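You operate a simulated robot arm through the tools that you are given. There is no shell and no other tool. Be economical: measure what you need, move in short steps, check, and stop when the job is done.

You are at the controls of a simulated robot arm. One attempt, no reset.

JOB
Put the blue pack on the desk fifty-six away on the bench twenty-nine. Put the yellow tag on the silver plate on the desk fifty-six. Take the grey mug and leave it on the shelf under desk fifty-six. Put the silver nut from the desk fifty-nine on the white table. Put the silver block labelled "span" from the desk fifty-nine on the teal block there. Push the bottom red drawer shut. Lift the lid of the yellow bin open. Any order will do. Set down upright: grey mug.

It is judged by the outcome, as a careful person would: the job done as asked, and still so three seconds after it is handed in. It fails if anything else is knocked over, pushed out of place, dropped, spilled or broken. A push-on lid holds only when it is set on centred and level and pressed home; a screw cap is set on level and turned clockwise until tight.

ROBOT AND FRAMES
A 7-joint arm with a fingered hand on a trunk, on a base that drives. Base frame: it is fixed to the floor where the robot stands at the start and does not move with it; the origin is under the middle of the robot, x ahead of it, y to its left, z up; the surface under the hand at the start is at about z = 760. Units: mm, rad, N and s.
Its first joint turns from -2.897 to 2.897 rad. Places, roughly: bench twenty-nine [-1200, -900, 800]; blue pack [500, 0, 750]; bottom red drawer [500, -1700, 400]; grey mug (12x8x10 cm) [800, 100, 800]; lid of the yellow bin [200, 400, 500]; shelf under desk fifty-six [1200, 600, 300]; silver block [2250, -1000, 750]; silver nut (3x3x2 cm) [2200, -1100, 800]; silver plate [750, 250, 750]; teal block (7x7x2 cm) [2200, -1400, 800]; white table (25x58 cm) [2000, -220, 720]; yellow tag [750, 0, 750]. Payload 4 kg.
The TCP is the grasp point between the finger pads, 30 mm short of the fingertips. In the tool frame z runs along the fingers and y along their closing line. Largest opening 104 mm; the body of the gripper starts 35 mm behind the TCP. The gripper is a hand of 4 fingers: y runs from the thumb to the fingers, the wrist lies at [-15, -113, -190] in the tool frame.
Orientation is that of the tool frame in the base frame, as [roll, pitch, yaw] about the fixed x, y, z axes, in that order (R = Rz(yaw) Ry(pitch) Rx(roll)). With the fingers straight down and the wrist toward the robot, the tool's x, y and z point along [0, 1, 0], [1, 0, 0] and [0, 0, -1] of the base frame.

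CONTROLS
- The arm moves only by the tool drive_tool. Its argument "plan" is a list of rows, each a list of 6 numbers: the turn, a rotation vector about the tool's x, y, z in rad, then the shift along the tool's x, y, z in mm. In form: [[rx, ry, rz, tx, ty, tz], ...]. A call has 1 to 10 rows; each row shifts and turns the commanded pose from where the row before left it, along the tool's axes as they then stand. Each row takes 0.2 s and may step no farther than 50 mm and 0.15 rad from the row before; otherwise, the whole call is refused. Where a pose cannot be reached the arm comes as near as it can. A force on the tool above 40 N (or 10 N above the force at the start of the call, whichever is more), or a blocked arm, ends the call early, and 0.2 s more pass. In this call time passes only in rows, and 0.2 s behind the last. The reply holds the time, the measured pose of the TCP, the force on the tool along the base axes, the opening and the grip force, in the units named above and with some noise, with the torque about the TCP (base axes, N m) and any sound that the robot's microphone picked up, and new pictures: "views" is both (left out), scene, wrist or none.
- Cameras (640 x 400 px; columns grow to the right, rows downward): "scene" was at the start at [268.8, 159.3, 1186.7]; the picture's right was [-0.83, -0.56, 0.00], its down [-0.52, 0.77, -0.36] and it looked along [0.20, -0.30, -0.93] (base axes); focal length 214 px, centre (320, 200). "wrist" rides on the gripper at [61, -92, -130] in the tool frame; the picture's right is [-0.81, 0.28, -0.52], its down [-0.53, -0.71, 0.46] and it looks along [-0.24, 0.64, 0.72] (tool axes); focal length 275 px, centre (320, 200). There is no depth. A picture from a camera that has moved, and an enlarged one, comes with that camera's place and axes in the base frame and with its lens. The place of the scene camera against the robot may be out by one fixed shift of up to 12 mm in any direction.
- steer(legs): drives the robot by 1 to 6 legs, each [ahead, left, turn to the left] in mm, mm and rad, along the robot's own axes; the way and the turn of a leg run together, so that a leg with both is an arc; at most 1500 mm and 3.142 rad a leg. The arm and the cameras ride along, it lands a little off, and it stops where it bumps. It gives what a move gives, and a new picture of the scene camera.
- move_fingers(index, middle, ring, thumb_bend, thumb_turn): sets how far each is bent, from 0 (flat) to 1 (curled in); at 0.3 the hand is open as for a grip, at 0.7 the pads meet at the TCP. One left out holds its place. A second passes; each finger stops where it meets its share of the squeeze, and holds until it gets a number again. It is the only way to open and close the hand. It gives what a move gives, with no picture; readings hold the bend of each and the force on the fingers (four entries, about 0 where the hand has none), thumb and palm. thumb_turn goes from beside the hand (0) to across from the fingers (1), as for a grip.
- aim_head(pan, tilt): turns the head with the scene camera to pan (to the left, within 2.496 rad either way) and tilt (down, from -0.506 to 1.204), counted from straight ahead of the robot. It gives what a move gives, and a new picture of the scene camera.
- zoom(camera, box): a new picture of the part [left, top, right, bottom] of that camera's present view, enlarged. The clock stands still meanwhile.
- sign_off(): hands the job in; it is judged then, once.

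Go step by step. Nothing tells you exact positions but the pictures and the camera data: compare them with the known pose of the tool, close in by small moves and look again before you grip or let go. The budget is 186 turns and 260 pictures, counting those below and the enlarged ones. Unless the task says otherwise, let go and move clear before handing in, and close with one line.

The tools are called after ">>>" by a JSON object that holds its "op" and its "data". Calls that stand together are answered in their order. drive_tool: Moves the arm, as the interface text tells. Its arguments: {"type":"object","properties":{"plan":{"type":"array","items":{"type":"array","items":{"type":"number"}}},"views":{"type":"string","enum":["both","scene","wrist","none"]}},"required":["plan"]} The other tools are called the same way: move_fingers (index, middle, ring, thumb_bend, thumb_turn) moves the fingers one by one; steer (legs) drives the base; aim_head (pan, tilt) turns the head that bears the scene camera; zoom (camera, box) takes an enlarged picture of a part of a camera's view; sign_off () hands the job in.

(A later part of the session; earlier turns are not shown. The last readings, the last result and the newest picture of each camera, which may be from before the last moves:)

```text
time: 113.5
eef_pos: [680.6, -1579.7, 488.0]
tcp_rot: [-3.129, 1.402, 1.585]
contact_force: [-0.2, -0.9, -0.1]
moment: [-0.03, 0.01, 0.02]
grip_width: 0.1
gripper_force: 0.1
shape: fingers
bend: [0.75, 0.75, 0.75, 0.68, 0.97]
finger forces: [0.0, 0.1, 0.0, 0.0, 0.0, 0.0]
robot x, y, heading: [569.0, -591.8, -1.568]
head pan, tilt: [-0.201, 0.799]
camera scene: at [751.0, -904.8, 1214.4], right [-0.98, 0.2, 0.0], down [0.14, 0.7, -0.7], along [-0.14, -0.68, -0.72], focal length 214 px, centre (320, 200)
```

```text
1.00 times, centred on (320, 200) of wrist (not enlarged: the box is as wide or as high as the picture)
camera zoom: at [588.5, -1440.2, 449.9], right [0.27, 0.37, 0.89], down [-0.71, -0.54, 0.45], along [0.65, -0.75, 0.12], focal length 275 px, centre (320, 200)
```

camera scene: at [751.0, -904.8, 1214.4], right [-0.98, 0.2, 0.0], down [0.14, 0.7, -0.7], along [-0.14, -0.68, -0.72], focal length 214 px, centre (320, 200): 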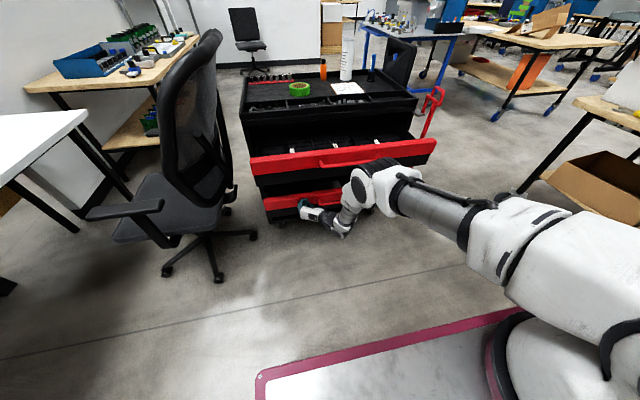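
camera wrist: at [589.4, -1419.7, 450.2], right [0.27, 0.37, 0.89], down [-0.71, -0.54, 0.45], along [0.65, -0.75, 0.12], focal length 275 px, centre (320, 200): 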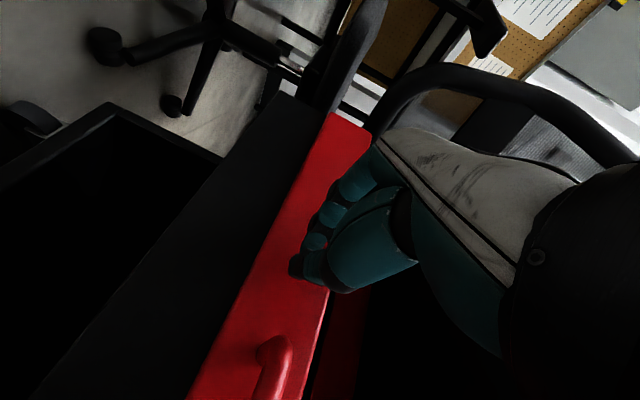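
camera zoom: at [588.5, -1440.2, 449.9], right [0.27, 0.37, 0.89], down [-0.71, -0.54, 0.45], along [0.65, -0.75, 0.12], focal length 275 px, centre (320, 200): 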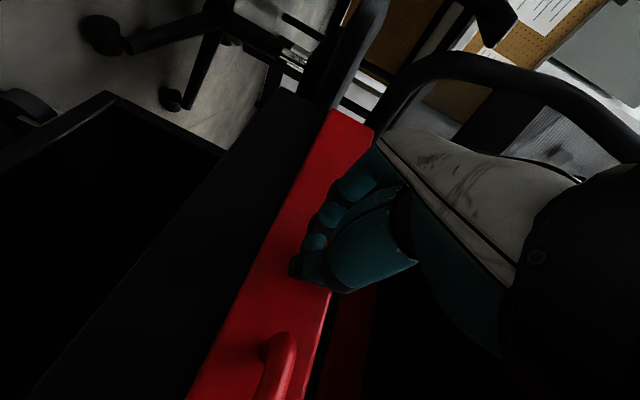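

By parallax between views the drawer front is at y≈-1660, z≈500. I'll advance the base further.

>>> {"op": "steer", "data": {"legs": [[70, 0, 0]]}}

>>> {"op": "drive_tool", "data": {"plan": [[0, 0, 0, -2.5, 0, 14.8], [0, 0, 0, -2.5, 0, 14.8], [0, 0, 0, -2.5, 0, 14.8]], "views": "wrist"}}

```text
time: 114.5
eef_pos: [680.2, -1648.9, 489.1]
tcp_rot: [-3.141, 1.402, 1.571]
contact_force: [0.2, -1.1, 0.0]
moment: [-0.01, 0.0, -0.01]
grip_width: 0.0
gripper_force: 0.0
shape: fingers
bend: [0.75, 0.75, 0.75, 0.68, 0.97]
finger forces: [0.1, 0.0, 0.0, 0.0, 0.0, 0.0]
robot x, y, heading: [567.5, -664.9, -1.574]
head pan, tilt: [-0.201, 0.799]
camera scene: at [750.7, -975.0, 1214.4], right [-0.98, 0.2, 0.0], down [0.14, 0.7, -0.7], along [-0.14, -0.68, -0.72], focal length 214 px, centre (320, 200)
```

scene: 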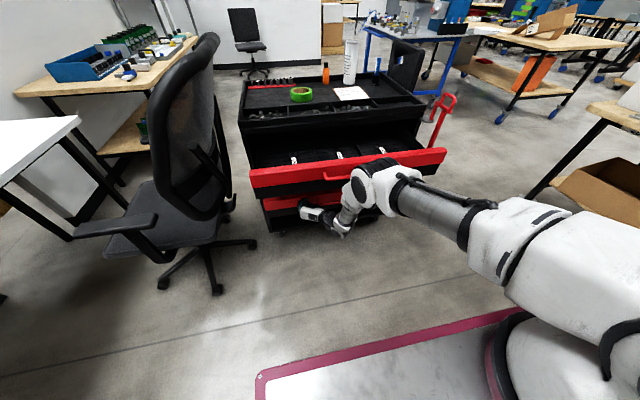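

```text
time: 115.3
eef_pos: [681.4, -1695.1, 488.1]
tcp_rot: [-3.127, 1.402, 1.584]
contact_force: [0.4, 0.0, -0.6]
moment: [-0.02, 0.01, 0.03]
grip_width: 0.0
gripper_force: 0.0
shape: fingers
bend: [0.75, 0.75, 0.75, 0.68, 0.97]
finger forces: [0.0, 0.0, 0.0, 0.0, 0.0, 0.0]
robot x, y, heading: [568.5, -662.4, -1.571]
head pan, tilt: [-0.201, 0.799]
camera wrist: at [588.3, -1556.0, 449.6], right [0.28, 0.37, 0.89], down [-0.71, -0.54, 0.45], along [0.65, -0.76, 0.12], focal length 275 px, centre (320, 200)
```

wrist: 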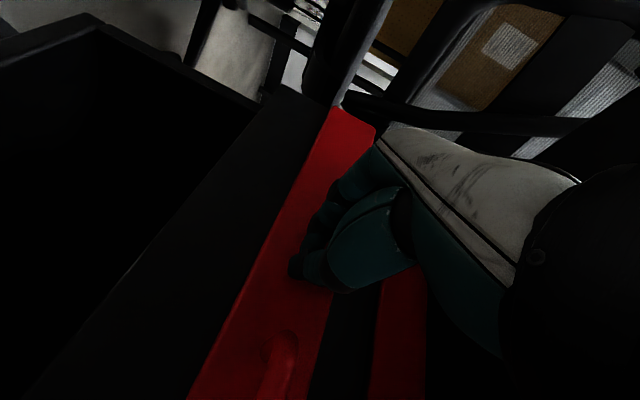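

The drawer is moving with the hand with very little resistance. I'll keep pushing until it stops.

>>> {"op": "steer", "data": {"legs": [[60, 0, 0]]}}

>>> {"op": "zoom", "data": {"camera": "scene", "box": [230, 120, 470, 260]}}

```text
time: 116.3
eef_pos: [679.9, -1754.8, 488.0]
tcp_rot: [3.137, 1.402, 1.565]
contact_force: [0.4, -0.9, -0.3]
moment: [0.01, -0.01, 0.0]
grip_width: 0.0
gripper_force: 0.0
shape: fingers
bend: [0.75, 0.75, 0.75, 0.68, 0.97]
finger forces: [0.0, 0.1, 0.0, 0.1, 0.0, 0.1]
robot x, y, heading: [570.3, -724.4, -1.572]
head pan, tilt: [-0.201, 0.799]
camera scene: at [750.4, -1034.7, 1214.4], right [-0.98, 0.2, 0.0], down [0.14, 0.7, -0.7], along [-0.14, -0.68, -0.72], focal length 214 px, centre (320, 200)
```

scene: 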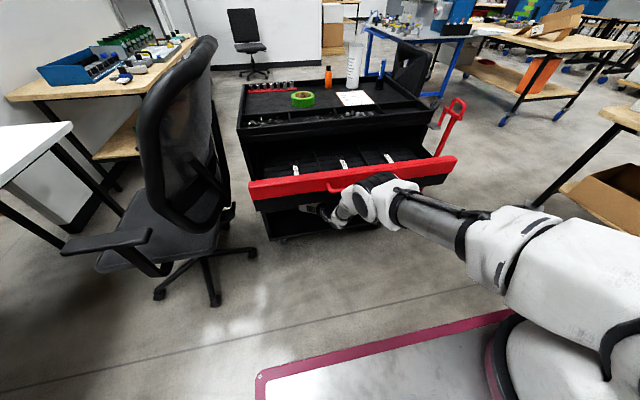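

```text
2.67 times, centred on (350, 190) of scene
camera zoom: at [750.4, -1034.7, 1214.4], right [-0.98, 0.2, 0.0], down [0.14, 0.7, -0.7], along [-0.14, -0.68, -0.72], focal length 572 px, centre (240, 227)
```

zoom: 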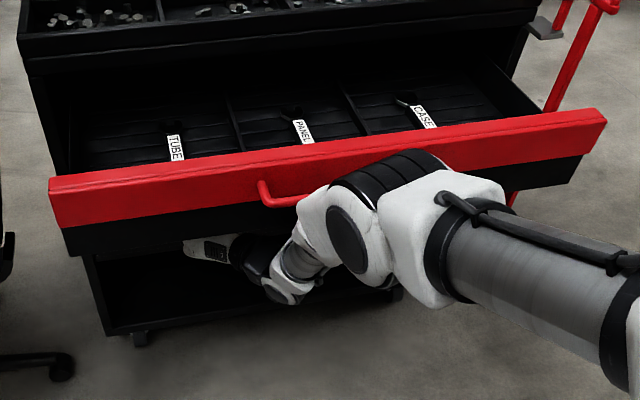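

The elbow is getting near the upper drawer. Let me check how far the bottom drawer still has to go.

>>> {"op": "zoom", "data": {"camera": "wrist", "box": [0, 0, 640, 400]}}

>>> {"op": "aim_head", "data": {"pan": 0.3, "tilt": 0.9}}

```text
1.00 times, centred on (320, 200) of wrist (not enlarged: the box is as wide or as high as the picture)
camera zoom: at [587.6, -1615.4, 449.4], right [0.28, 0.37, 0.89], down [-0.71, -0.54, 0.45], along [0.64, -0.76, 0.12], focal length 275 px, centre (320, 200)
```

zoom: 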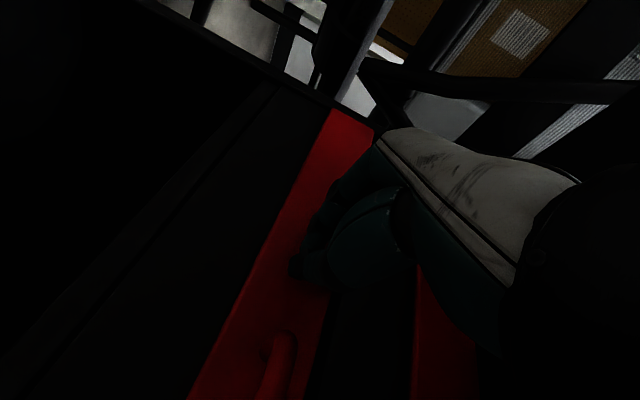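

```text
time: 117.2
eef_pos: [680.4, -1753.9, 488.2]
tcp_rot: [-3.137, 1.402, 1.574]
contact_force: [0.3, 0.0, 0.8]
moment: [0.01, 0.0, 0.01]
grip_width: 0.0
gripper_force: 0.0
shape: fingers
bend: [0.75, 0.75, 0.75, 0.68, 0.97]
finger forces: [0.1, 0.0, 0.0, 0.1, 0.1, 0.0]
robot x, y, heading: [568.2, -722.1, -1.572]
head pan, tilt: [0.3, 0.901]
camera scene: at [788.8, -1027.9, 1206.5], right [-0.96, -0.29, 0.0], down [-0.23, 0.75, -0.62], along [0.18, -0.59, -0.78], focal length 214 px, centre (320, 200)
```

scene: 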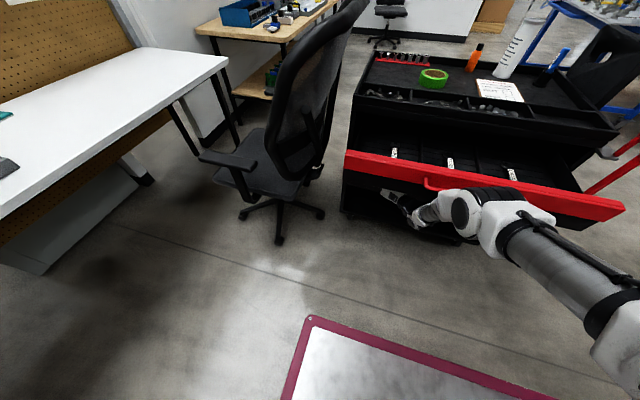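

>>> {"op": "drive_tool", "data": {"plan": [[0, 0, 0, -1.7, 0, 9.9], [0, 0, 0, -1.7, 0, 9.9], [0, 0, 0, -1.7, 0, 9.9], [0, 0, 0, -1.7, 0, 9.9]], "views": "wrist"}}

>>> {"op": "zoom", "data": {"camera": "scene", "box": [330, 120, 490, 260]}}

```text
time: 117.8
eef_pos: [679.6, -1764.8, 481.2]
tcp_rot: [-3.113, 1.391, 1.6]
contact_force: [-0.6, 8.8, 0.9]
moment: [-0.05, -0.01, -0.15]
grip_width: 0.0
gripper_force: 5.3
shape: fingers
bend: [0.75, 0.75, 0.75, 0.69, 0.98]
finger forces: [0.0, 0.1, 0.0, 0.0, 10.7, 0.1]
robot x, y, heading: [569.2, -719.1, -1.573]
head pan, tilt: [0.3, 0.901]
stopped in row 2: the force on the tool passed its limit at 51 N (the readings are from after the stop); the commanded pose is now the measured one
camera wrist: at [586.6, -1626.2, 444.1], right [0.28, 0.36, 0.89], down [-0.71, -0.54, 0.44], along [0.65, -0.76, 0.11], focal length 275 px, centre (320, 200)
```

wrist: 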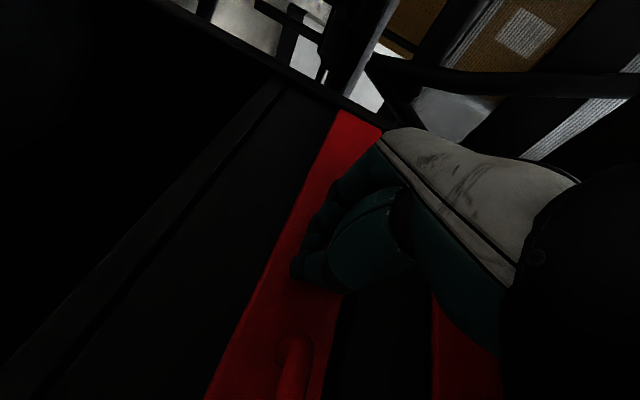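

```text
2.86 times, centred on (410, 190) of scene
camera zoom: at [788.7, -1027.3, 1206.5], right [-0.96, -0.29, 0.0], down [-0.23, 0.75, -0.62], along [0.18, -0.59, -0.78], focal length 613 px, centre (63, 229)
```

zoom: 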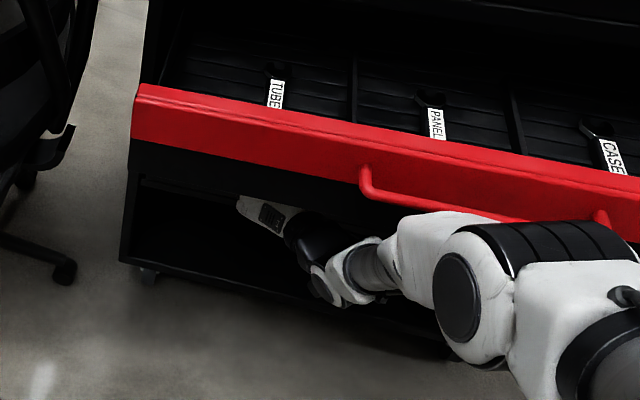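

The drawer hit its stop (51 N), so it should be shut. I'll back straight out and verify.

>>> {"op": "steer", "data": {"legs": [[-400, 0, 0]]}}

>>> {"op": "zoom", "data": {"camera": "scene", "box": [320, 60, 600, 240]}}

```text
time: 119.8
eef_pos: [683.8, -1489.5, 479.9]
tcp_rot: [-3.136, 1.391, 1.581]
contact_force: [-0.2, -0.5, 0.0]
moment: [-0.01, -0.02, 0.0]
grip_width: 0.0
gripper_force: 0.0
shape: fingers
bend: [0.75, 0.75, 0.75, 0.68, 0.98]
finger forces: [0.0, 0.1, 0.0, 0.1, 0.0, 0.0]
robot x, y, heading: [569.1, -444.7, -1.57]
head pan, tilt: [0.3, 0.901]
stopped in leg 1: the robot was blocked; the commanded pose is now the measured one
camera scene: at [791.8, -751.7, 1206.5], right [-0.96, -0.29, 0.0], down [-0.23, 0.75, -0.62], along [0.18, -0.59, -0.78], focal length 214 px, centre (320, 200)
```

scene: 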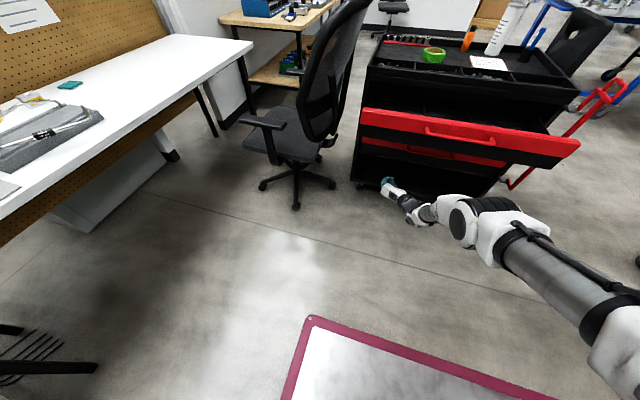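

```text
2.22 times, centred on (460, 150) of scene
camera zoom: at [791.8, -751.7, 1206.5], right [-0.96, -0.29, 0.0], down [-0.23, 0.75, -0.62], along [0.18, -0.59, -0.78], focal length 477 px, centre (9, 311)
```

zoom: 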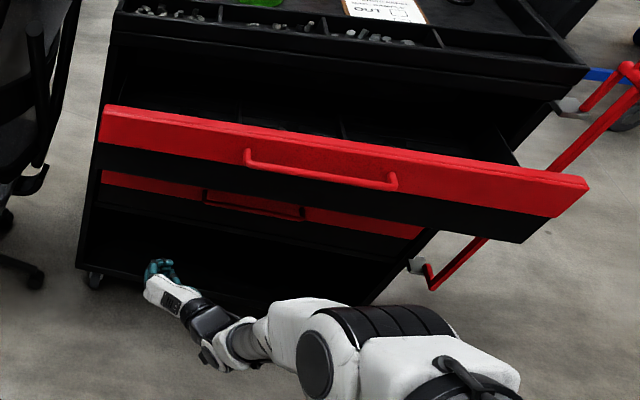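

The bottom drawer is flush and shut; the upper one is untouched. Next are the items on desk 59. I'll raise the arm, point the hand down, and turn toward it.

>>> {"op": "drive_tool", "data": {"plan": [[0, 0, 0, 5, 0, -30], [0, 0, 0, 5, 0, -30], [0, 0, 0, -44.3, 0, -8], [0, 0, 0, -44.3, 0, -8], [0, 0, 0, -44.3, 0, -8], [0, 0, 0, -44.3, 0, -8], [0, 0, 0, -44.3, 0, -8], [0, 0, 0, -44.3, 0, -8], [0, 0, 0, -44.3, 0, -8], [0, 0, 0, -44.3, 0, -8]], "views": "none"}}

>>> {"op": "drive_tool", "data": {"plan": [[0, 0.15, 0, -40, 0, -10], [0, 0.15, 0, -40, 0, -10], [0, 0.15, 0, 0, 0, 0], [0, 0.15, 0, 0, 0, 0], [0, 0.15, 0, 0, 0, 0], [0, 0.15, 0, 0, 0, 0], [0, 0.15, 0, 0, 0, 0], [0, 0.15, 0, 0, 0, 0], [0, 0.15, 0, 0, 0, 0]], "views": "none"}}

>>> {"op": "move_fingers", "data": {"index": 0.3, "middle": 0.3, "ring": 0.3, "thumb_bend": 0.3}}

>>> {"op": "steer", "data": {"legs": [[100, 0, 0], [0, 0, 1.57]]}}

```text
time: 122.0
eef_pos: [683.5, -1426.9, 841.5]
tcp_rot: [-3.127, 1.389, 1.591]
contact_force: [0.0, 0.1, -0.1]
moment: [0.01, 0.0, -0.04]
grip_width: 0.3
gripper_force: 0.1
shape: fingers
bend: [0.75, 0.75, 0.75, 0.68, 0.98]
finger forces: [0.0, 0.0, 0.1, 0.0, 0.0, 0.0]
robot x, y, heading: [571.4, -441.4, -1.571]
head pan, tilt: [0.3, 0.901]
```

```text
time: 124.0
eef_pos: [684.7, -1428.8, 924.5]
tcp_rot: [-3.138, 0.041, 1.575]
contact_force: [-0.5, 1.2, 0.4]
moment: [-0.02, 0.02, 0.02]
grip_width: 0.0
gripper_force: 0.1
shape: fingers
bend: [0.75, 0.75, 0.75, 0.68, 0.98]
finger forces: [0.0, 0.1, 0.0, 0.1, 0.1, 0.0]
robot x, y, heading: [571.2, -443.5, -1.572]
head pan, tilt: [0.3, 0.901]
```

```text
time: 125.0
eef_pos: [684.7, -1429.5, 925.0]
tcp_rot: [-3.138, 0.041, 1.577]
contact_force: [0.3, 0.2, -0.1]
moment: [0.02, -0.01, -0.03]
grip_width: 102.8
gripper_force: 0.1
shape: fingers
bend: [0.3, 0.3, 0.3, 0.3, 0.98]
finger forces: [0.0, 0.1, 0.0, 0.0, 0.0, 0.0]
robot x, y, heading: [573.2, -443.5, -1.57]
head pan, tilt: [0.3, 0.901]
```

```text
time: 129.9
eef_pos: [1556.8, -431.2, 924.2]
tcp_rot: [-3.14, 0.04, -3.138]
contact_force: [0.0, 1.2, 0.4]
moment: [0.04, 0.01, -0.02]
grip_width: 103.1
gripper_force: 0.0
shape: fingers
bend: [0.3, 0.3, 0.3, 0.3, 0.98]
finger forces: [0.0, 0.0, 0.0, 0.0, 0.0, 0.1]
robot x, y, heading: [571.6, -544.0, -0.004]
head pan, tilt: [0.3, 0.901]
camera scene: at [882.4, -316.2, 1206.5], right [0.29, -0.96, 0.0], down [-0.75, -0.23, -0.62], along [0.59, 0.18, -0.78], focal length 214 px, centre (320, 200)
```

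scene: 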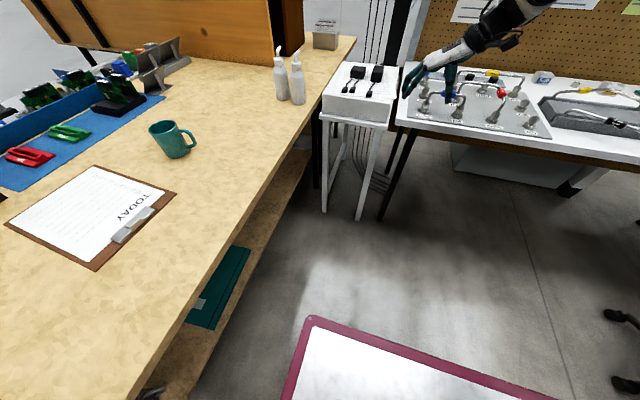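

The white table stands between the desks and the bench beyond holds the small silver parts. I'll tuck the arm in and up, and approach the bench.

>>> {"op": "drive_tool", "data": {"plan": [[0, 0, 0, 45, 0, -20], [0, 0, 0, 45, 0, -20], [0, 0, 0, 45, 0, -20], [0, -0.04, 0, 25, 0, -20]], "views": "none"}}

>>> {"op": "steer", "data": {"legs": [[640, -360, 0]]}}

>>> {"op": "aim_head", "data": {"pan": 0.0, "tilt": 0.75}}

```text
time: 130.9
eef_pos: [1394.2, -432.8, 998.2]
tcp_rot: [-3.139, 0.081, -3.137]
contact_force: [-0.1, 0.3, -0.3]
moment: [0.03, -0.02, 0.02]
grip_width: 102.6
gripper_force: 0.0
shape: fingers
bend: [0.3, 0.3, 0.3, 0.3, 0.98]
finger forces: [0.0, 0.0, 0.0, 0.0, 0.0, 0.1]
robot x, y, heading: [571.9, -541.6, -0.006]
head pan, tilt: [0.3, 0.901]
```

```text
time: 134.9
eef_pos: [2036.8, -781.1, 998.0]
tcp_rot: [-3.139, 0.083, -3.132]
contact_force: [-0.6, -0.7, -0.1]
moment: [-0.01, -0.02, 0.0]
grip_width: 103.0
gripper_force: 0.0
shape: fingers
bend: [0.3, 0.3, 0.3, 0.3, 0.98]
finger forces: [0.0, 0.1, 0.1, 0.0, 0.1, 0.0]
robot x, y, heading: [1216.0, -895.5, 0.01]
head pan, tilt: [0.3, 0.901]
camera scene: at [1522.7, -668.6, 1206.5], right [0.3, -0.95, 0.0], down [-0.75, -0.23, -0.62], along [0.59, 0.19, -0.78], focal length 214 px, centre (320, 200)
```

scene: 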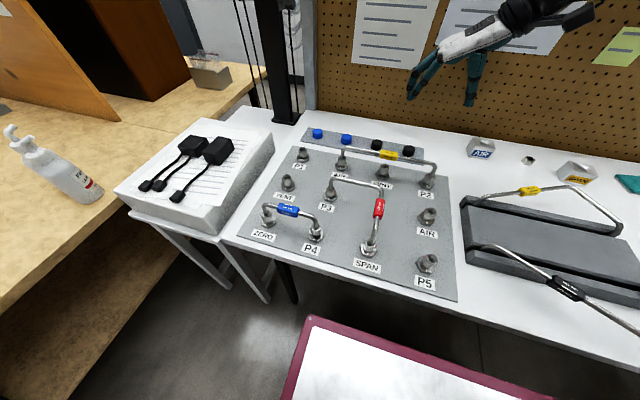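

```text
time: 135.7
eef_pos: [2035.7, -781.8, 998.8]
tcp_rot: [-3.14, 0.082, -3.131]
contact_force: [0.2, 0.3, 0.4]
moment: [0.01, -0.02, -0.01]
grip_width: 102.8
gripper_force: 0.0
shape: fingers
bend: [0.3, 0.3, 0.3, 0.3, 0.98]
finger forces: [0.0, 0.1, 0.1, 0.0, 0.1, 0.0]
robot x, y, heading: [1210.7, -898.4, 0.005]
head pan, tilt: [0.0, 0.75]
camera scene: at [1533.5, -690.8, 1218.4], right [0.01, -1.0, 0.0], down [-0.68, 0.0, -0.73], along [0.73, 0.0, -0.68], focal length 214 px, centre (320, 200)
```

scene: 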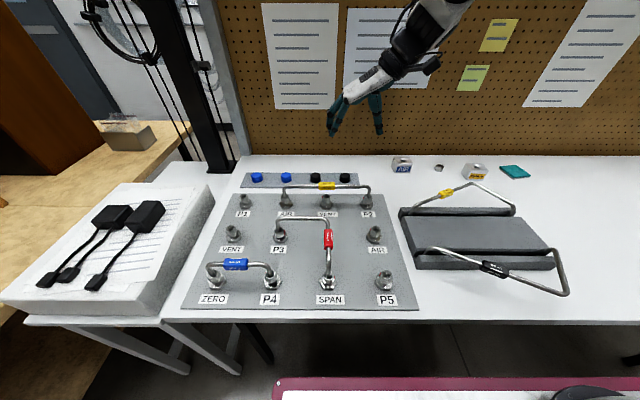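

The nut, two labelled silver blocks and the teal block are at the back of the bench. I'll zoom in on them and on the white table.

>>> {"op": "zoom", "data": {"camera": "scene", "box": [370, 140, 550, 200]}}

>>> {"op": "zoom", "data": {"camera": "scene", "box": [0, 130, 250, 400]}}

```text
3.56 times, centred on (460, 170) of scene
camera zoom: at [1533.5, -690.8, 1218.4], right [0.01, -1.0, 0.0], down [-0.68, 0.0, -0.73], along [0.73, 0.0, -0.68], focal length 763 px, centre (-178, 307)
```

zoom: 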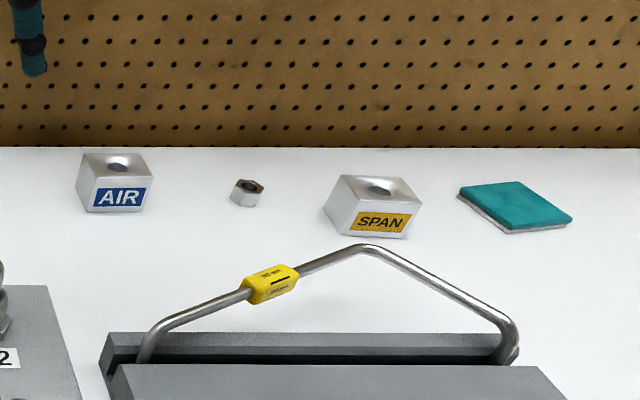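

```text
1.48 times, centred on (125, 265) of scene
camera zoom: at [1533.5, -690.8, 1218.4], right [0.01, -1.0, 0.0], down [-0.68, 0.0, -0.73], along [0.73, 0.0, -0.68], focal length 318 px, centre (609, 104)
```

zoom: 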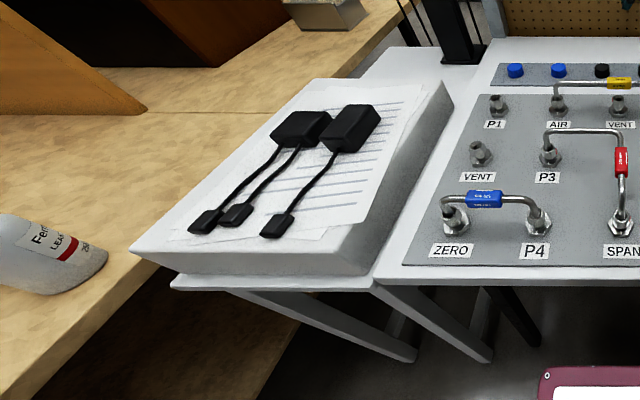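

The nut is near [2187, -1127], the SPAN block near [2145, -1225], the teal block near [2178, -1390]. The white table's free top is at about x 2080–2290, y -340 to -100. I'll move the base in front of the parts and bring the hand over the nut.

>>> {"op": "steer", "data": {"legs": [[75, -200, 0]]}}

>>> {"op": "drive_tool", "data": {"plan": [[0, -0.08, 0, 0, 0, 0], [0, 0, 0, -25, -48, 20], [0, 0, 0, -25, -48, 20], [0, 0, 0, -20, -40, 20]]}}

```text
time: 137.3
eef_pos: [2112.0, -974.2, 997.8]
tcp_rot: [-3.141, 0.082, -3.128]
contact_force: [-0.4, 0.7, 0.6]
moment: [0.02, -0.02, 0.02]
grip_width: 102.9
gripper_force: 0.1
shape: fingers
bend: [0.3, 0.3, 0.3, 0.3, 0.98]
finger forces: [0.0, 0.0, 0.0, 0.0, 0.0, 0.1]
robot x, y, heading: [1288.2, -1094.9, 0.012]
head pan, tilt: [0.0, 0.75]
camera scene: at [1608.0, -885.9, 1218.4], right [0.01, -1.0, 0.0], down [-0.68, -0.01, -0.73], along [0.73, 0.01, -0.68], focal length 214 px, centre (320, 200)
```

scene: 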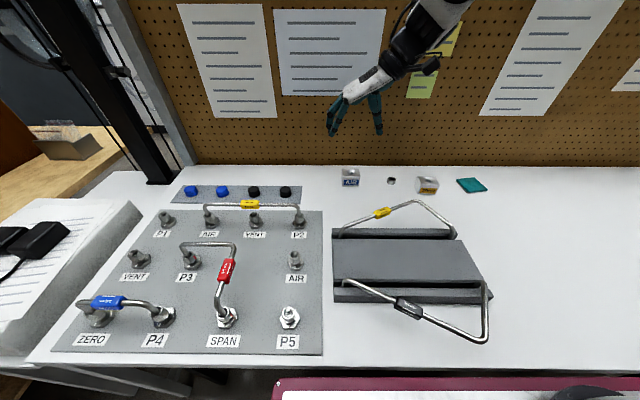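

```text
refused: row 2 steps farther than a row can; nothing moved
```

>>> {"op": "drive_tool", "data": {"plan": [[0, 0.08, 0, 0, 0, 0], [0, 0, 0, -17, -36, 20], [0, 0, 0, -17, -36, 20], [0, 0, 0, -17, -36, 20], [0, 0, 0, -17, -36, 20]]}}

```text
time: 138.6
eef_pos: [2180.4, -1118.9, 920.4]
tcp_rot: [-3.141, 0.002, -3.123]
contact_force: [0.0, 1.0, 0.0]
moment: [-0.02, -0.03, -0.02]
grip_width: 103.1
gripper_force: 0.0
shape: fingers
bend: [0.3, 0.3, 0.3, 0.3, 0.98]
finger forces: [0.0, 0.1, 0.0, 0.0, 0.0, 0.0]
robot x, y, heading: [1288.8, -1093.8, 0.008]
head pan, tilt: [0.0, 0.75]
camera scene: at [1607.7, -885.5, 1218.4], right [0.01, -1.0, 0.0], down [-0.68, -0.01, -0.73], along [0.73, 0.01, -0.68], focal length 214 px, centre (320, 200)
camera wrist: at [2120.5, -1211.5, 1050.2], right [0.8, 0.29, 0.52], down [0.55, -0.7, -0.45], along [0.23, 0.65, -0.73], focal length 275 px, centre (320, 200)
```

scene: 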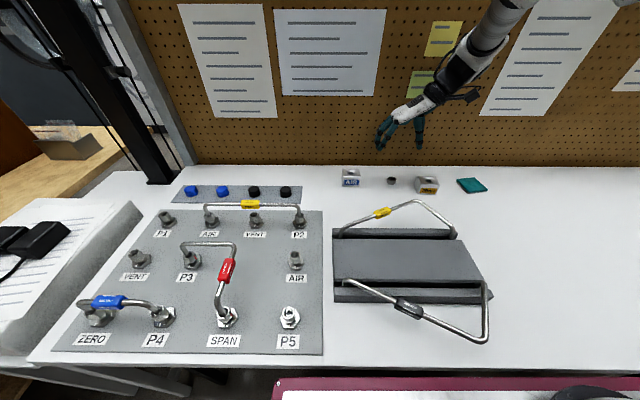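
wrist: 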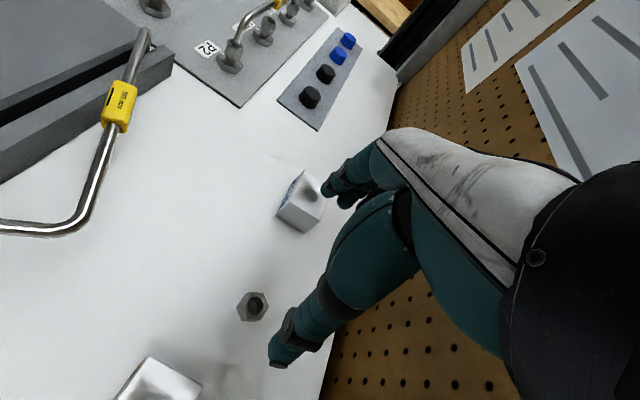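

>>> {"op": "zoom", "data": {"camera": "wrist", "box": [215, 270, 295, 340]}}

```text
5.71 times, centred on (255, 305) of wrist
camera zoom: at [2120.5, -1211.5, 1050.2], right [0.8, 0.29, 0.52], down [0.55, -0.7, -0.45], along [0.23, 0.65, -0.73], focal length 1573 px, centre (691, -400)
```

zoom: 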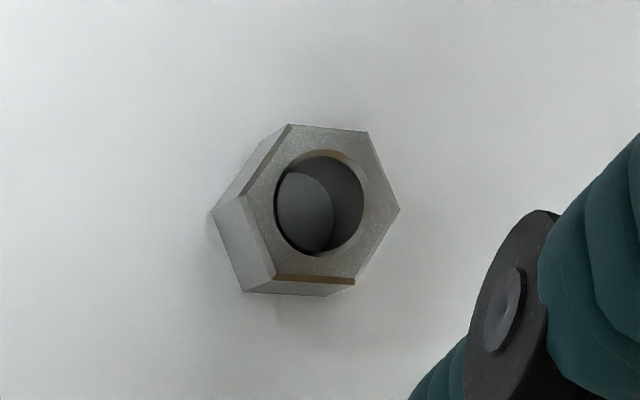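

The nut is at [2188, -1127], about 25 mm across flats, and I can align to a flat by turning about 0.36 rad. I'll partly close thumb and middle finger to clear the SPAN block, then descend.

>>> {"op": "move_fingers", "data": {"thumb_bend": 0.45, "middle": 0.45, "index": 0.3, "ring": 0.3}}

>>> {"op": "drive_tool", "data": {"plan": [[0, 0, 0, -8, -8, 0], [0, 0, -0.12, 0, 0, 0], [0, 0, -0.12, 0, 0, 0], [0, 0, -0.12, 0, 0, 0], [0, 0, 0, 0, 0, 45], [0, 0, 0, 0, 0, 35]]}}

```text
time: 139.6
eef_pos: [2182.2, -1119.7, 920.4]
tcp_rot: [-3.139, 0.002, -3.126]
contact_force: [0.0, 0.2, -0.4]
moment: [-0.02, 0.0, 0.02]
grip_width: 84.6
gripper_force: 0.0
shape: fingers
bend: [0.3, 0.45, 0.3, 0.45, 0.98]
finger forces: [0.0, 0.0, 0.0, 0.0, 0.1, 0.0]
robot x, y, heading: [1288.2, -1097.9, 0.009]
head pan, tilt: [0.0, 0.75]
```

```text
time: 140.9
eef_pos: [2189.9, -1126.0, 836.9]
tcp_rot: [-3.14, 0.002, -2.767]
contact_force: [-0.9, 1.1, 0.4]
moment: [-0.01, -0.02, 0.02]
grip_width: 84.4
gripper_force: 0.0
shape: fingers
bend: [0.3, 0.45, 0.3, 0.45, 0.98]
finger forces: [0.1, 0.1, 0.0, 0.0, 0.0, 0.1]
robot x, y, heading: [1286.3, -1096.7, 0.008]
head pan, tilt: [0.0, 0.75]
camera scene: at [1607.8, -885.9, 1218.4], right [0.01, -1.0, 0.0], down [-0.68, -0.01, -0.73], along [0.73, 0.01, -0.68], focal length 214 px, centre (320, 200)
camera wrist: at [2165.2, -1233.1, 968.0], right [0.65, 0.55, 0.52], down [0.76, -0.47, -0.45], along [-0.01, 0.69, -0.73], focal length 275 px, centre (320, 200)
```

scene: 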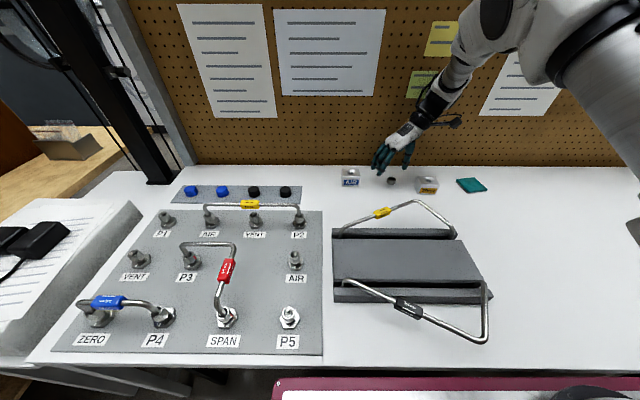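
wrist: 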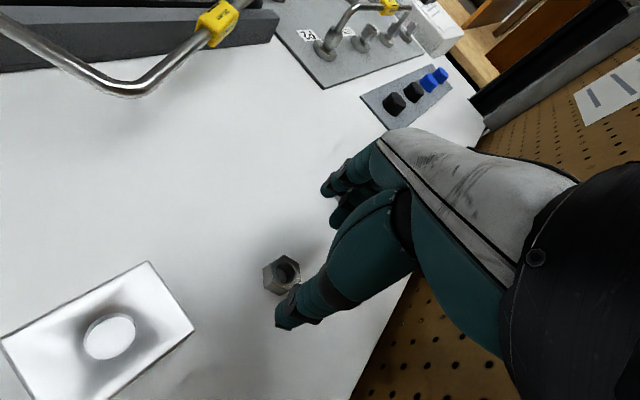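

Aligned to within a few mm. I'll correct and descend to the bench, then pinch with thumb and middle.

>>> {"op": "drive_tool", "data": {"plan": [[0, 0, 0, 4, -2, 15], [0, 0, 0, 0, 0, 13], [0, 0, 0, 0, 0, 6], [0, 0, 0, 0, 0, 5]], "views": "wrist"}}

>>> {"op": "zoom", "data": {"camera": "scene", "box": [340, 140, 460, 210]}}

```text
time: 141.9
eef_pos: [2186.8, -1128.5, 800.3]
tcp_rot: [-3.139, 0.001, -2.766]
contact_force: [-0.7, 0.2, -0.9]
moment: [0.0, 0.0, 0.04]
grip_width: 84.4
gripper_force: 0.0
shape: fingers
bend: [0.3, 0.45, 0.3, 0.45, 0.98]
finger forces: [0.1, 0.1, 0.0, 0.0, 0.0, 0.0]
robot x, y, heading: [1288.4, -1093.5, 0.006]
head pan, tilt: [0.0, 0.75]
camera wrist: at [2163.3, -1236.5, 930.2], right [0.65, 0.55, 0.52], down [0.76, -0.47, -0.45], along [-0.01, 0.69, -0.73], focal length 275 px, centre (320, 200)
```

wrist: 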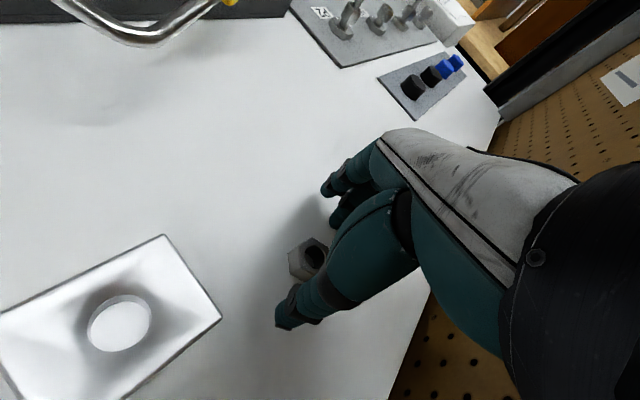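

```text
5.33 times, centred on (400, 175) of scene
camera zoom: at [1608.0, -885.9, 1218.4], right [0.01, -1.0, 0.0], down [-0.68, -0.01, -0.73], along [0.73, 0.01, -0.68], focal length 1144 px, centre (-107, 333)
```

zoom: 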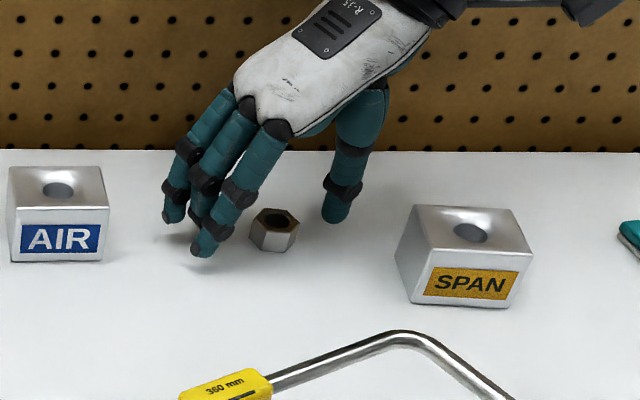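

>>> {"op": "drive_tool", "data": {"plan": [[0, 0, 0, 0, 0, 3], [0, 0, 0, 0, 0, 2]], "views": "none"}}

>>> {"op": "move_fingers", "data": {"middle": 0.7, "thumb_bend": 0.7}}

>>> {"op": "zoom", "data": {"camera": "scene", "box": [340, 140, 460, 210]}}

```text
time: 142.6
eef_pos: [2186.9, -1127.5, 794.2]
tcp_rot: [-3.14, 0.002, -2.766]
contact_force: [0.1, 0.5, 2.7]
moment: [0.15, 0.03, 0.01]
grip_width: 84.6
gripper_force: 1.6
shape: fingers
bend: [0.3, 0.45, 0.3, 0.45, 0.98]
finger forces: [0.0, 2.6, 0.0, 0.0, 0.0, 0.1]
robot x, y, heading: [1291.1, -1097.4, 0.006]
head pan, tilt: [0.0, 0.75]
```

```text
time: 143.6
eef_pos: [2186.6, -1127.1, 795.5]
tcp_rot: [-3.14, 0.002, -2.766]
contact_force: [0.5, 0.3, -0.2]
moment: [0.0, 0.0, 0.02]
grip_width: 59.8
gripper_force: 4.6
shape: fingers
bend: [0.3, 0.65, 0.3, 0.65, 0.96]
finger forces: [0.0, 5.0, 0.1, 0.0, 5.1, 0.0]
robot x, y, heading: [1286.7, -1093.2, 0.008]
head pan, tilt: [0.0, 0.75]
```

```text
5.33 times, centred on (400, 175) of scene
camera zoom: at [1608.0, -885.9, 1218.4], right [0.01, -1.0, 0.0], down [-0.68, -0.01, -0.73], along [0.73, 0.01, -0.68], focal length 1144 px, centre (-107, 333)
```

zoom: 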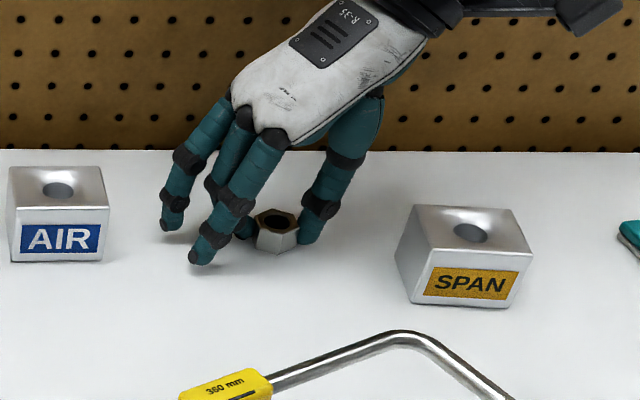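

The thumb and middle finger hold the nut. I'll tighten a bit and lift.

>>> {"op": "move_fingers", "data": {"middle": 0.78, "thumb_bend": 0.78}}

>>> {"op": "drive_tool", "data": {"plan": [[0, 0, 0, 0, 0, -15], [0, 0, 0, 0, 0, -35], [0, 0, 0, 0, 0, -45]], "views": "wrist"}}

>>> {"op": "zoom", "data": {"camera": "scene", "box": [340, 120, 460, 210]}}

```text
time: 144.6
eef_pos: [2186.2, -1127.6, 794.8]
tcp_rot: [-3.139, 0.001, -2.767]
contact_force: [-0.4, -0.1, -0.8]
moment: [-0.01, 0.01, -0.02]
grip_width: 50.0
gripper_force: 15.3
shape: fingers
bend: [0.3, 0.65, 0.3, 0.73, 0.92]
finger forces: [0.0, 15.2, 0.0, 0.1, 15.1, 0.1]
robot x, y, heading: [1289.8, -1097.3, 0.014]
head pan, tilt: [0.0, 0.75]
```

```text
time: 145.3
eef_pos: [2188.3, -1131.2, 891.3]
tcp_rot: [-3.139, 0.0, -2.767]
contact_force: [0.1, -1.0, -1.0]
moment: [0.0, 0.02, 0.02]
grip_width: 49.8
gripper_force: 15.0
shape: fingers
bend: [0.3, 0.65, 0.3, 0.73, 0.91]
finger forces: [0.1, 15.3, 0.1, 0.1, 15.3, 0.0]
robot x, y, heading: [1290.4, -1093.9, 0.008]
head pan, tilt: [0.0, 0.75]
camera wrist: at [2163.6, -1238.1, 1021.3], right [0.65, 0.55, 0.52], down [0.76, -0.47, -0.45], along [-0.01, 0.69, -0.73], focal length 275 px, centre (320, 200)
```

wrist: 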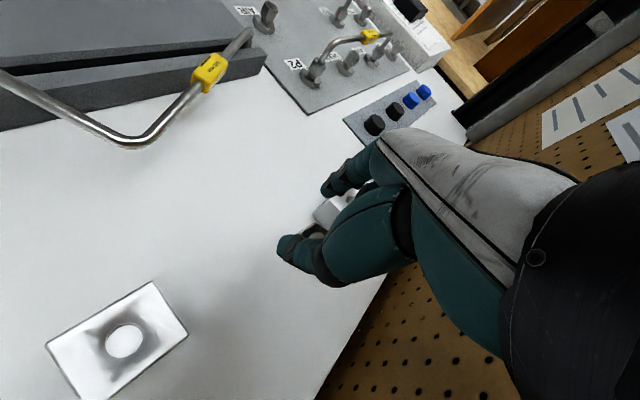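

```text
4.44 times, centred on (400, 165) of scene
camera zoom: at [1608.2, -885.9, 1218.3], right [0.01, -1.0, 0.0], down [-0.68, -0.01, -0.73], along [0.73, 0.01, -0.68], focal length 953 px, centre (-36, 356)
```

zoom: 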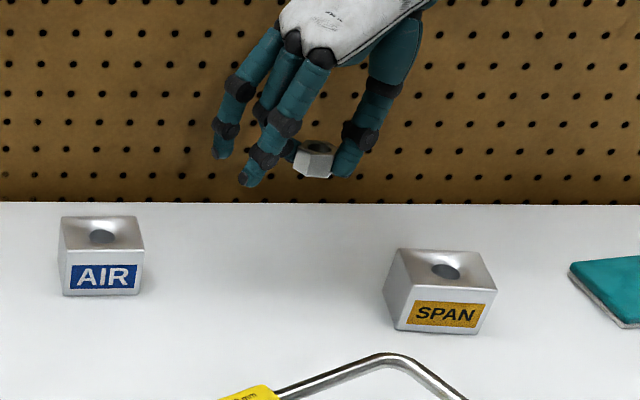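

The nut is lifted. I'll draw the arm back, turn the hand so the wrist faces the robot (to stay clear of the black post), and drive left to the white table.

>>> {"op": "drive_tool", "data": {"plan": [[0, 0, 0, 41, 24, -10], [0, 0, 0, 41, 24, -10], [0, 0, 0, 41, 24, -10], [0, 0, 0.15, 0, 0, -10], [0, 0, 0.15, 0, 0, -10], [0, 0, 0.15, 0, 0, -10], [0, 0, 0.15, 0, 0, -10], [0, 0, 0.15, 0, 0, 0], [0, 0, 0.15, 0, 0, 0], [0, 0, 0.15, 0, 0, 0]], "views": "none"}}

>>> {"op": "drive_tool", "data": {"plan": [[0, 0, 0.15, 0, 0, 0], [0, 0, 0.15, 0, 0, 0], [0, 0, 0.15, 0, 0, 0], [0, 0, 0.15, 0, 0, 0], [0, 0, 0.15, 0, 0, 0], [0, 0, 0.145, 0, 0, 0]], "views": "none"}}

>>> {"op": "steer", "data": {"legs": [[-20, 720, 0]]}}

```text
time: 147.6
eef_pos: [2044.4, -1105.3, 959.3]
tcp_rot: [-3.14, 0.001, 2.466]
contact_force: [-0.4, 0.1, -1.2]
moment: [0.0, 0.03, 0.01]
grip_width: 49.6
gripper_force: 15.2
shape: fingers
bend: [0.3, 0.65, 0.3, 0.74, 0.91]
finger forces: [0.0, 15.6, 0.0, 0.0, 15.5, 0.1]
robot x, y, heading: [1289.0, -1095.1, 0.007]
head pan, tilt: [0.0, 0.75]
```

```text
time: 148.9
eef_pos: [2046.8, -1106.7, 959.7]
tcp_rot: [3.14, 0.004, 1.573]
contact_force: [-0.5, 0.0, 0.7]
moment: [0.05, 0.05, -0.03]
grip_width: 49.2
gripper_force: 15.8
shape: fingers
bend: [0.3, 0.65, 0.3, 0.74, 0.91]
finger forces: [0.0, 15.6, 0.1, 0.0, 15.7, 0.0]
robot x, y, heading: [1289.8, -1095.8, 0.004]
head pan, tilt: [0.0, 0.75]
```

```text
time: 152.8
eef_pos: [2015.7, -392.3, 959.7]
tcp_rot: [3.14, 0.002, 1.58]
contact_force: [-0.1, -0.8, 0.4]
moment: [0.0, 0.01, -0.01]
grip_width: 48.9
gripper_force: 15.9
shape: fingers
bend: [0.3, 0.65, 0.3, 0.74, 0.91]
finger forces: [0.0, 15.5, 0.0, 0.1, 15.6, 0.0]
robot x, y, heading: [1260.9, -387.6, 0.021]
head pan, tilt: [0.0, 0.75]
camera scene: at [1575.9, -175.2, 1218.4], right [0.02, -1.0, 0.0], down [-0.68, -0.01, -0.73], along [0.73, 0.01, -0.68], focal length 214 px, centre (320, 200)
```

scene: 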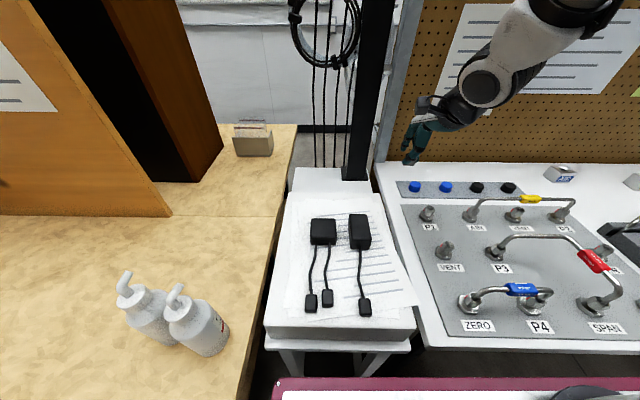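

>>> {"op": "zoom", "data": {"camera": "scene", "box": [260, 120, 440, 260]}}

```text
2.86 times, centred on (350, 190) of scene
camera zoom: at [1575.9, -175.2, 1218.4], right [0.02, -1.0, 0.0], down [-0.68, -0.01, -0.73], along [0.73, 0.01, -0.68], focal length 613 px, centre (234, 229)
```

zoom: 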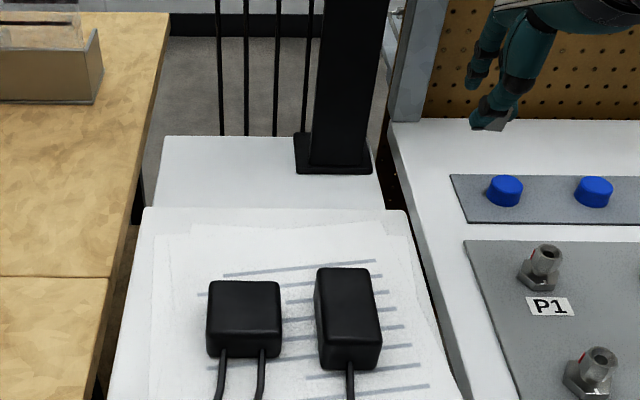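

The free part of the white table is behind the box, left of the post's base plate; I'll aim for [2185, -165].

>>> {"op": "drive_tool", "data": {"plan": [[0, 0, 0, 37.6, 28.5, 0], [0, 0, 0, 37.6, 28.5, 0], [0, 0, 0, 37.6, 28.5, 0], [0, 0, 0, 37.6, 28.5, 0], [0, 0, 0, 37.6, 28.5, 0], [0, 0, 0, 37.6, 28.5, 0], [0, 0, 0, 0, 0, 40], [0, 0, 0, 0, 0, 40], [0, 0, 0, 0, 0, 40]]}}

>>> {"op": "zoom", "data": {"camera": "scene", "box": [260, 100, 400, 230]}}

```text
time: 154.1
eef_pos: [2154.6, -194.0, 954.0]
tcp_rot: [-3.125, 0.007, 1.578]
contact_force: [-25.3, 0.8, -5.9]
moment: [0.15, 0.09, -0.5]
grip_width: 39.0
gripper_force: 28.5
shape: fingers
bend: [0.38, 0.66, 0.46, 0.74, 0.91]
finger forces: [6.1, 15.9, 18.8, 0.1, 15.9, 0.0]
robot x, y, heading: [1256.2, -387.8, 0.021]
head pan, tilt: [0.0, 0.75]
stopped in row 6: the force on the tool passed its limit at 45 N (the readings are from after the stop); the commanded pose is now the measured one
camera scene: at [1574.6, -175.1, 1218.5], right [0.02, -1.0, 0.0], down [-0.68, -0.01, -0.73], along [0.73, 0.01, -0.68], focal length 214 px, centre (320, 200)
camera wrist: at [2064.7, -132.5, 1085.4], right [0.29, -0.8, 0.52], down [-0.72, -0.54, -0.44], along [0.63, -0.24, -0.73], focal length 275 px, centre (320, 200)
```

scene: 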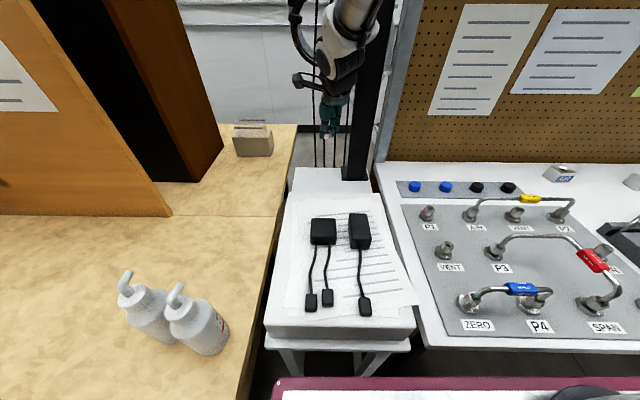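
wrist: 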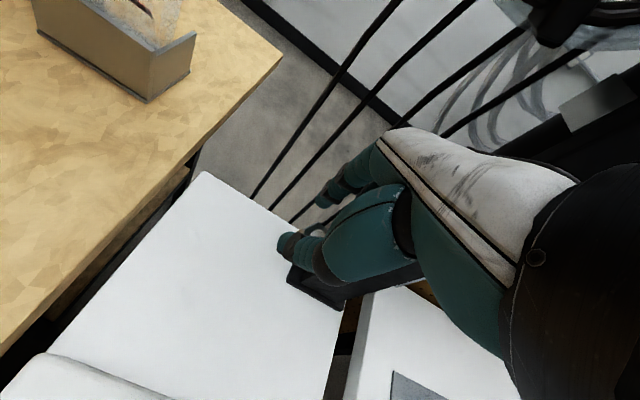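

```text
3.08 times, centred on (330, 165) of scene
camera zoom: at [1574.6, -175.1, 1218.5], right [0.02, -1.0, 0.0], down [-0.68, -0.01, -0.73], along [0.73, 0.01, -0.68], focal length 660 px, centre (289, 308)
```

zoom: 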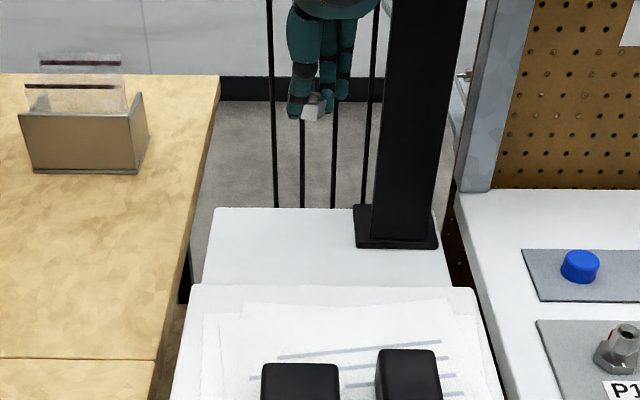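

The outstretched ring finger touched the hanging cords behind the table. I'll back off, curl the spare fingers in, and come down a bit nearer.

>>> {"op": "drive_tool", "data": {"plan": [[0, 0, 0, 0, -20, 0], [0, 0, 0, 5, -20, 0]], "views": "none"}}

>>> {"op": "move_fingers", "data": {"index": 0.5, "ring": 0.5}}

>>> {"op": "drive_tool", "data": {"plan": [[0, 0, 0, 0, 0, 40], [0, 0, 0, 0, 0, 40], [0, 0, 0, 0, 0, 40], [0, 0, 0, 0, 0, 25]]}}

>>> {"op": "zoom", "data": {"camera": "scene", "box": [260, 100, 400, 230]}}

```text
time: 154.7
eef_pos: [2119.0, -188.8, 956.9]
tcp_rot: [-3.133, 0.006, 1.578]
contact_force: [-1.4, 0.3, 0.1]
moment: [-0.01, 0.01, 0.01]
grip_width: 48.4
gripper_force: 15.7
shape: fingers
bend: [0.3, 0.66, 0.3, 0.74, 0.91]
finger forces: [0.0, 15.9, 0.1, 0.0, 15.7, 0.0]
robot x, y, heading: [1256.9, -382.7, 0.019]
head pan, tilt: [0.0, 0.75]
```

```text
time: 155.7
eef_pos: [2117.6, -189.8, 957.6]
tcp_rot: [-3.132, 0.006, 1.578]
contact_force: [0.7, 0.4, 0.0]
moment: [-0.02, -0.01, -0.01]
grip_width: 24.4
gripper_force: 15.8
shape: fingers
bend: [0.5, 0.66, 0.5, 0.74, 0.91]
finger forces: [0.0, 16.0, 0.1, 0.1, 15.9, 0.0]
robot x, y, heading: [1256.3, -387.2, 0.022]
head pan, tilt: [0.0, 0.75]
```

```text
time: 156.7
eef_pos: [2117.0, -190.0, 814.3]
tcp_rot: [-3.132, 0.006, 1.578]
contact_force: [-0.6, 0.9, -0.6]
moment: [0.01, -0.02, -0.03]
grip_width: 24.1
gripper_force: 15.9
shape: fingers
bend: [0.5, 0.66, 0.5, 0.74, 0.91]
finger forces: [0.1, 15.9, 0.0, 0.0, 15.9, 0.1]
robot x, y, heading: [1257.9, -390.1, 0.015]
head pan, tilt: [0.0, 0.75]
camera scene: at [1575.5, -175.4, 1218.4], right [0.02, -1.0, 0.0], down [-0.68, -0.01, -0.73], along [0.73, 0.01, -0.68], focal length 214 px, centre (320, 200)
camera wrist: at [2026.3, -128.5, 945.3], right [0.29, -0.81, 0.52], down [-0.71, -0.54, -0.45], along [0.64, -0.24, -0.73], focal length 275 px, centre (320, 200)
```

scene: 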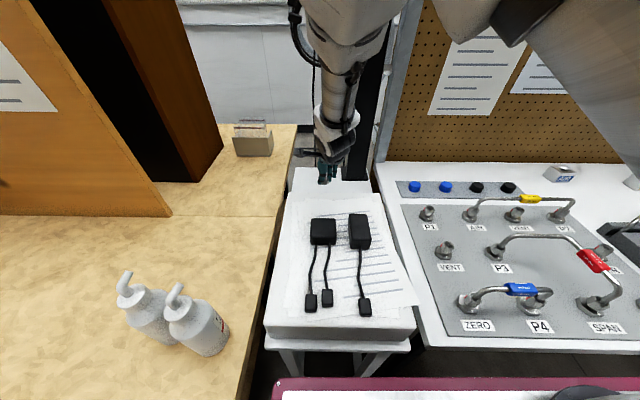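
wrist: 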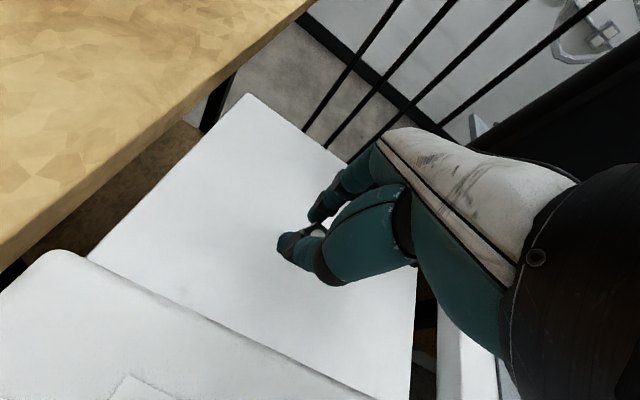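

```text
3.08 times, centred on (330, 165) of scene
camera zoom: at [1575.5, -175.4, 1218.4], right [0.02, -1.0, 0.0], down [-0.68, -0.01, -0.73], along [0.73, 0.01, -0.68], focal length 660 px, centre (289, 308)
```

zoom: 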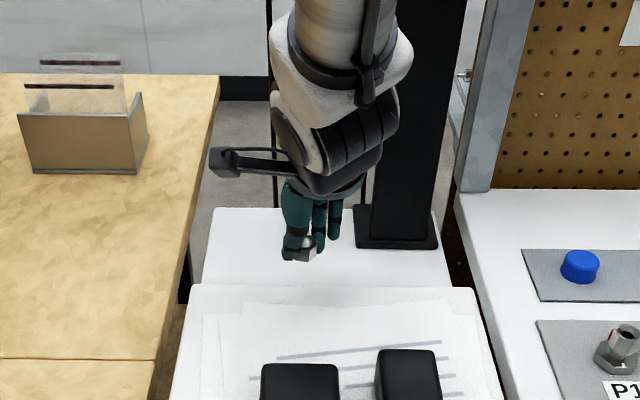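

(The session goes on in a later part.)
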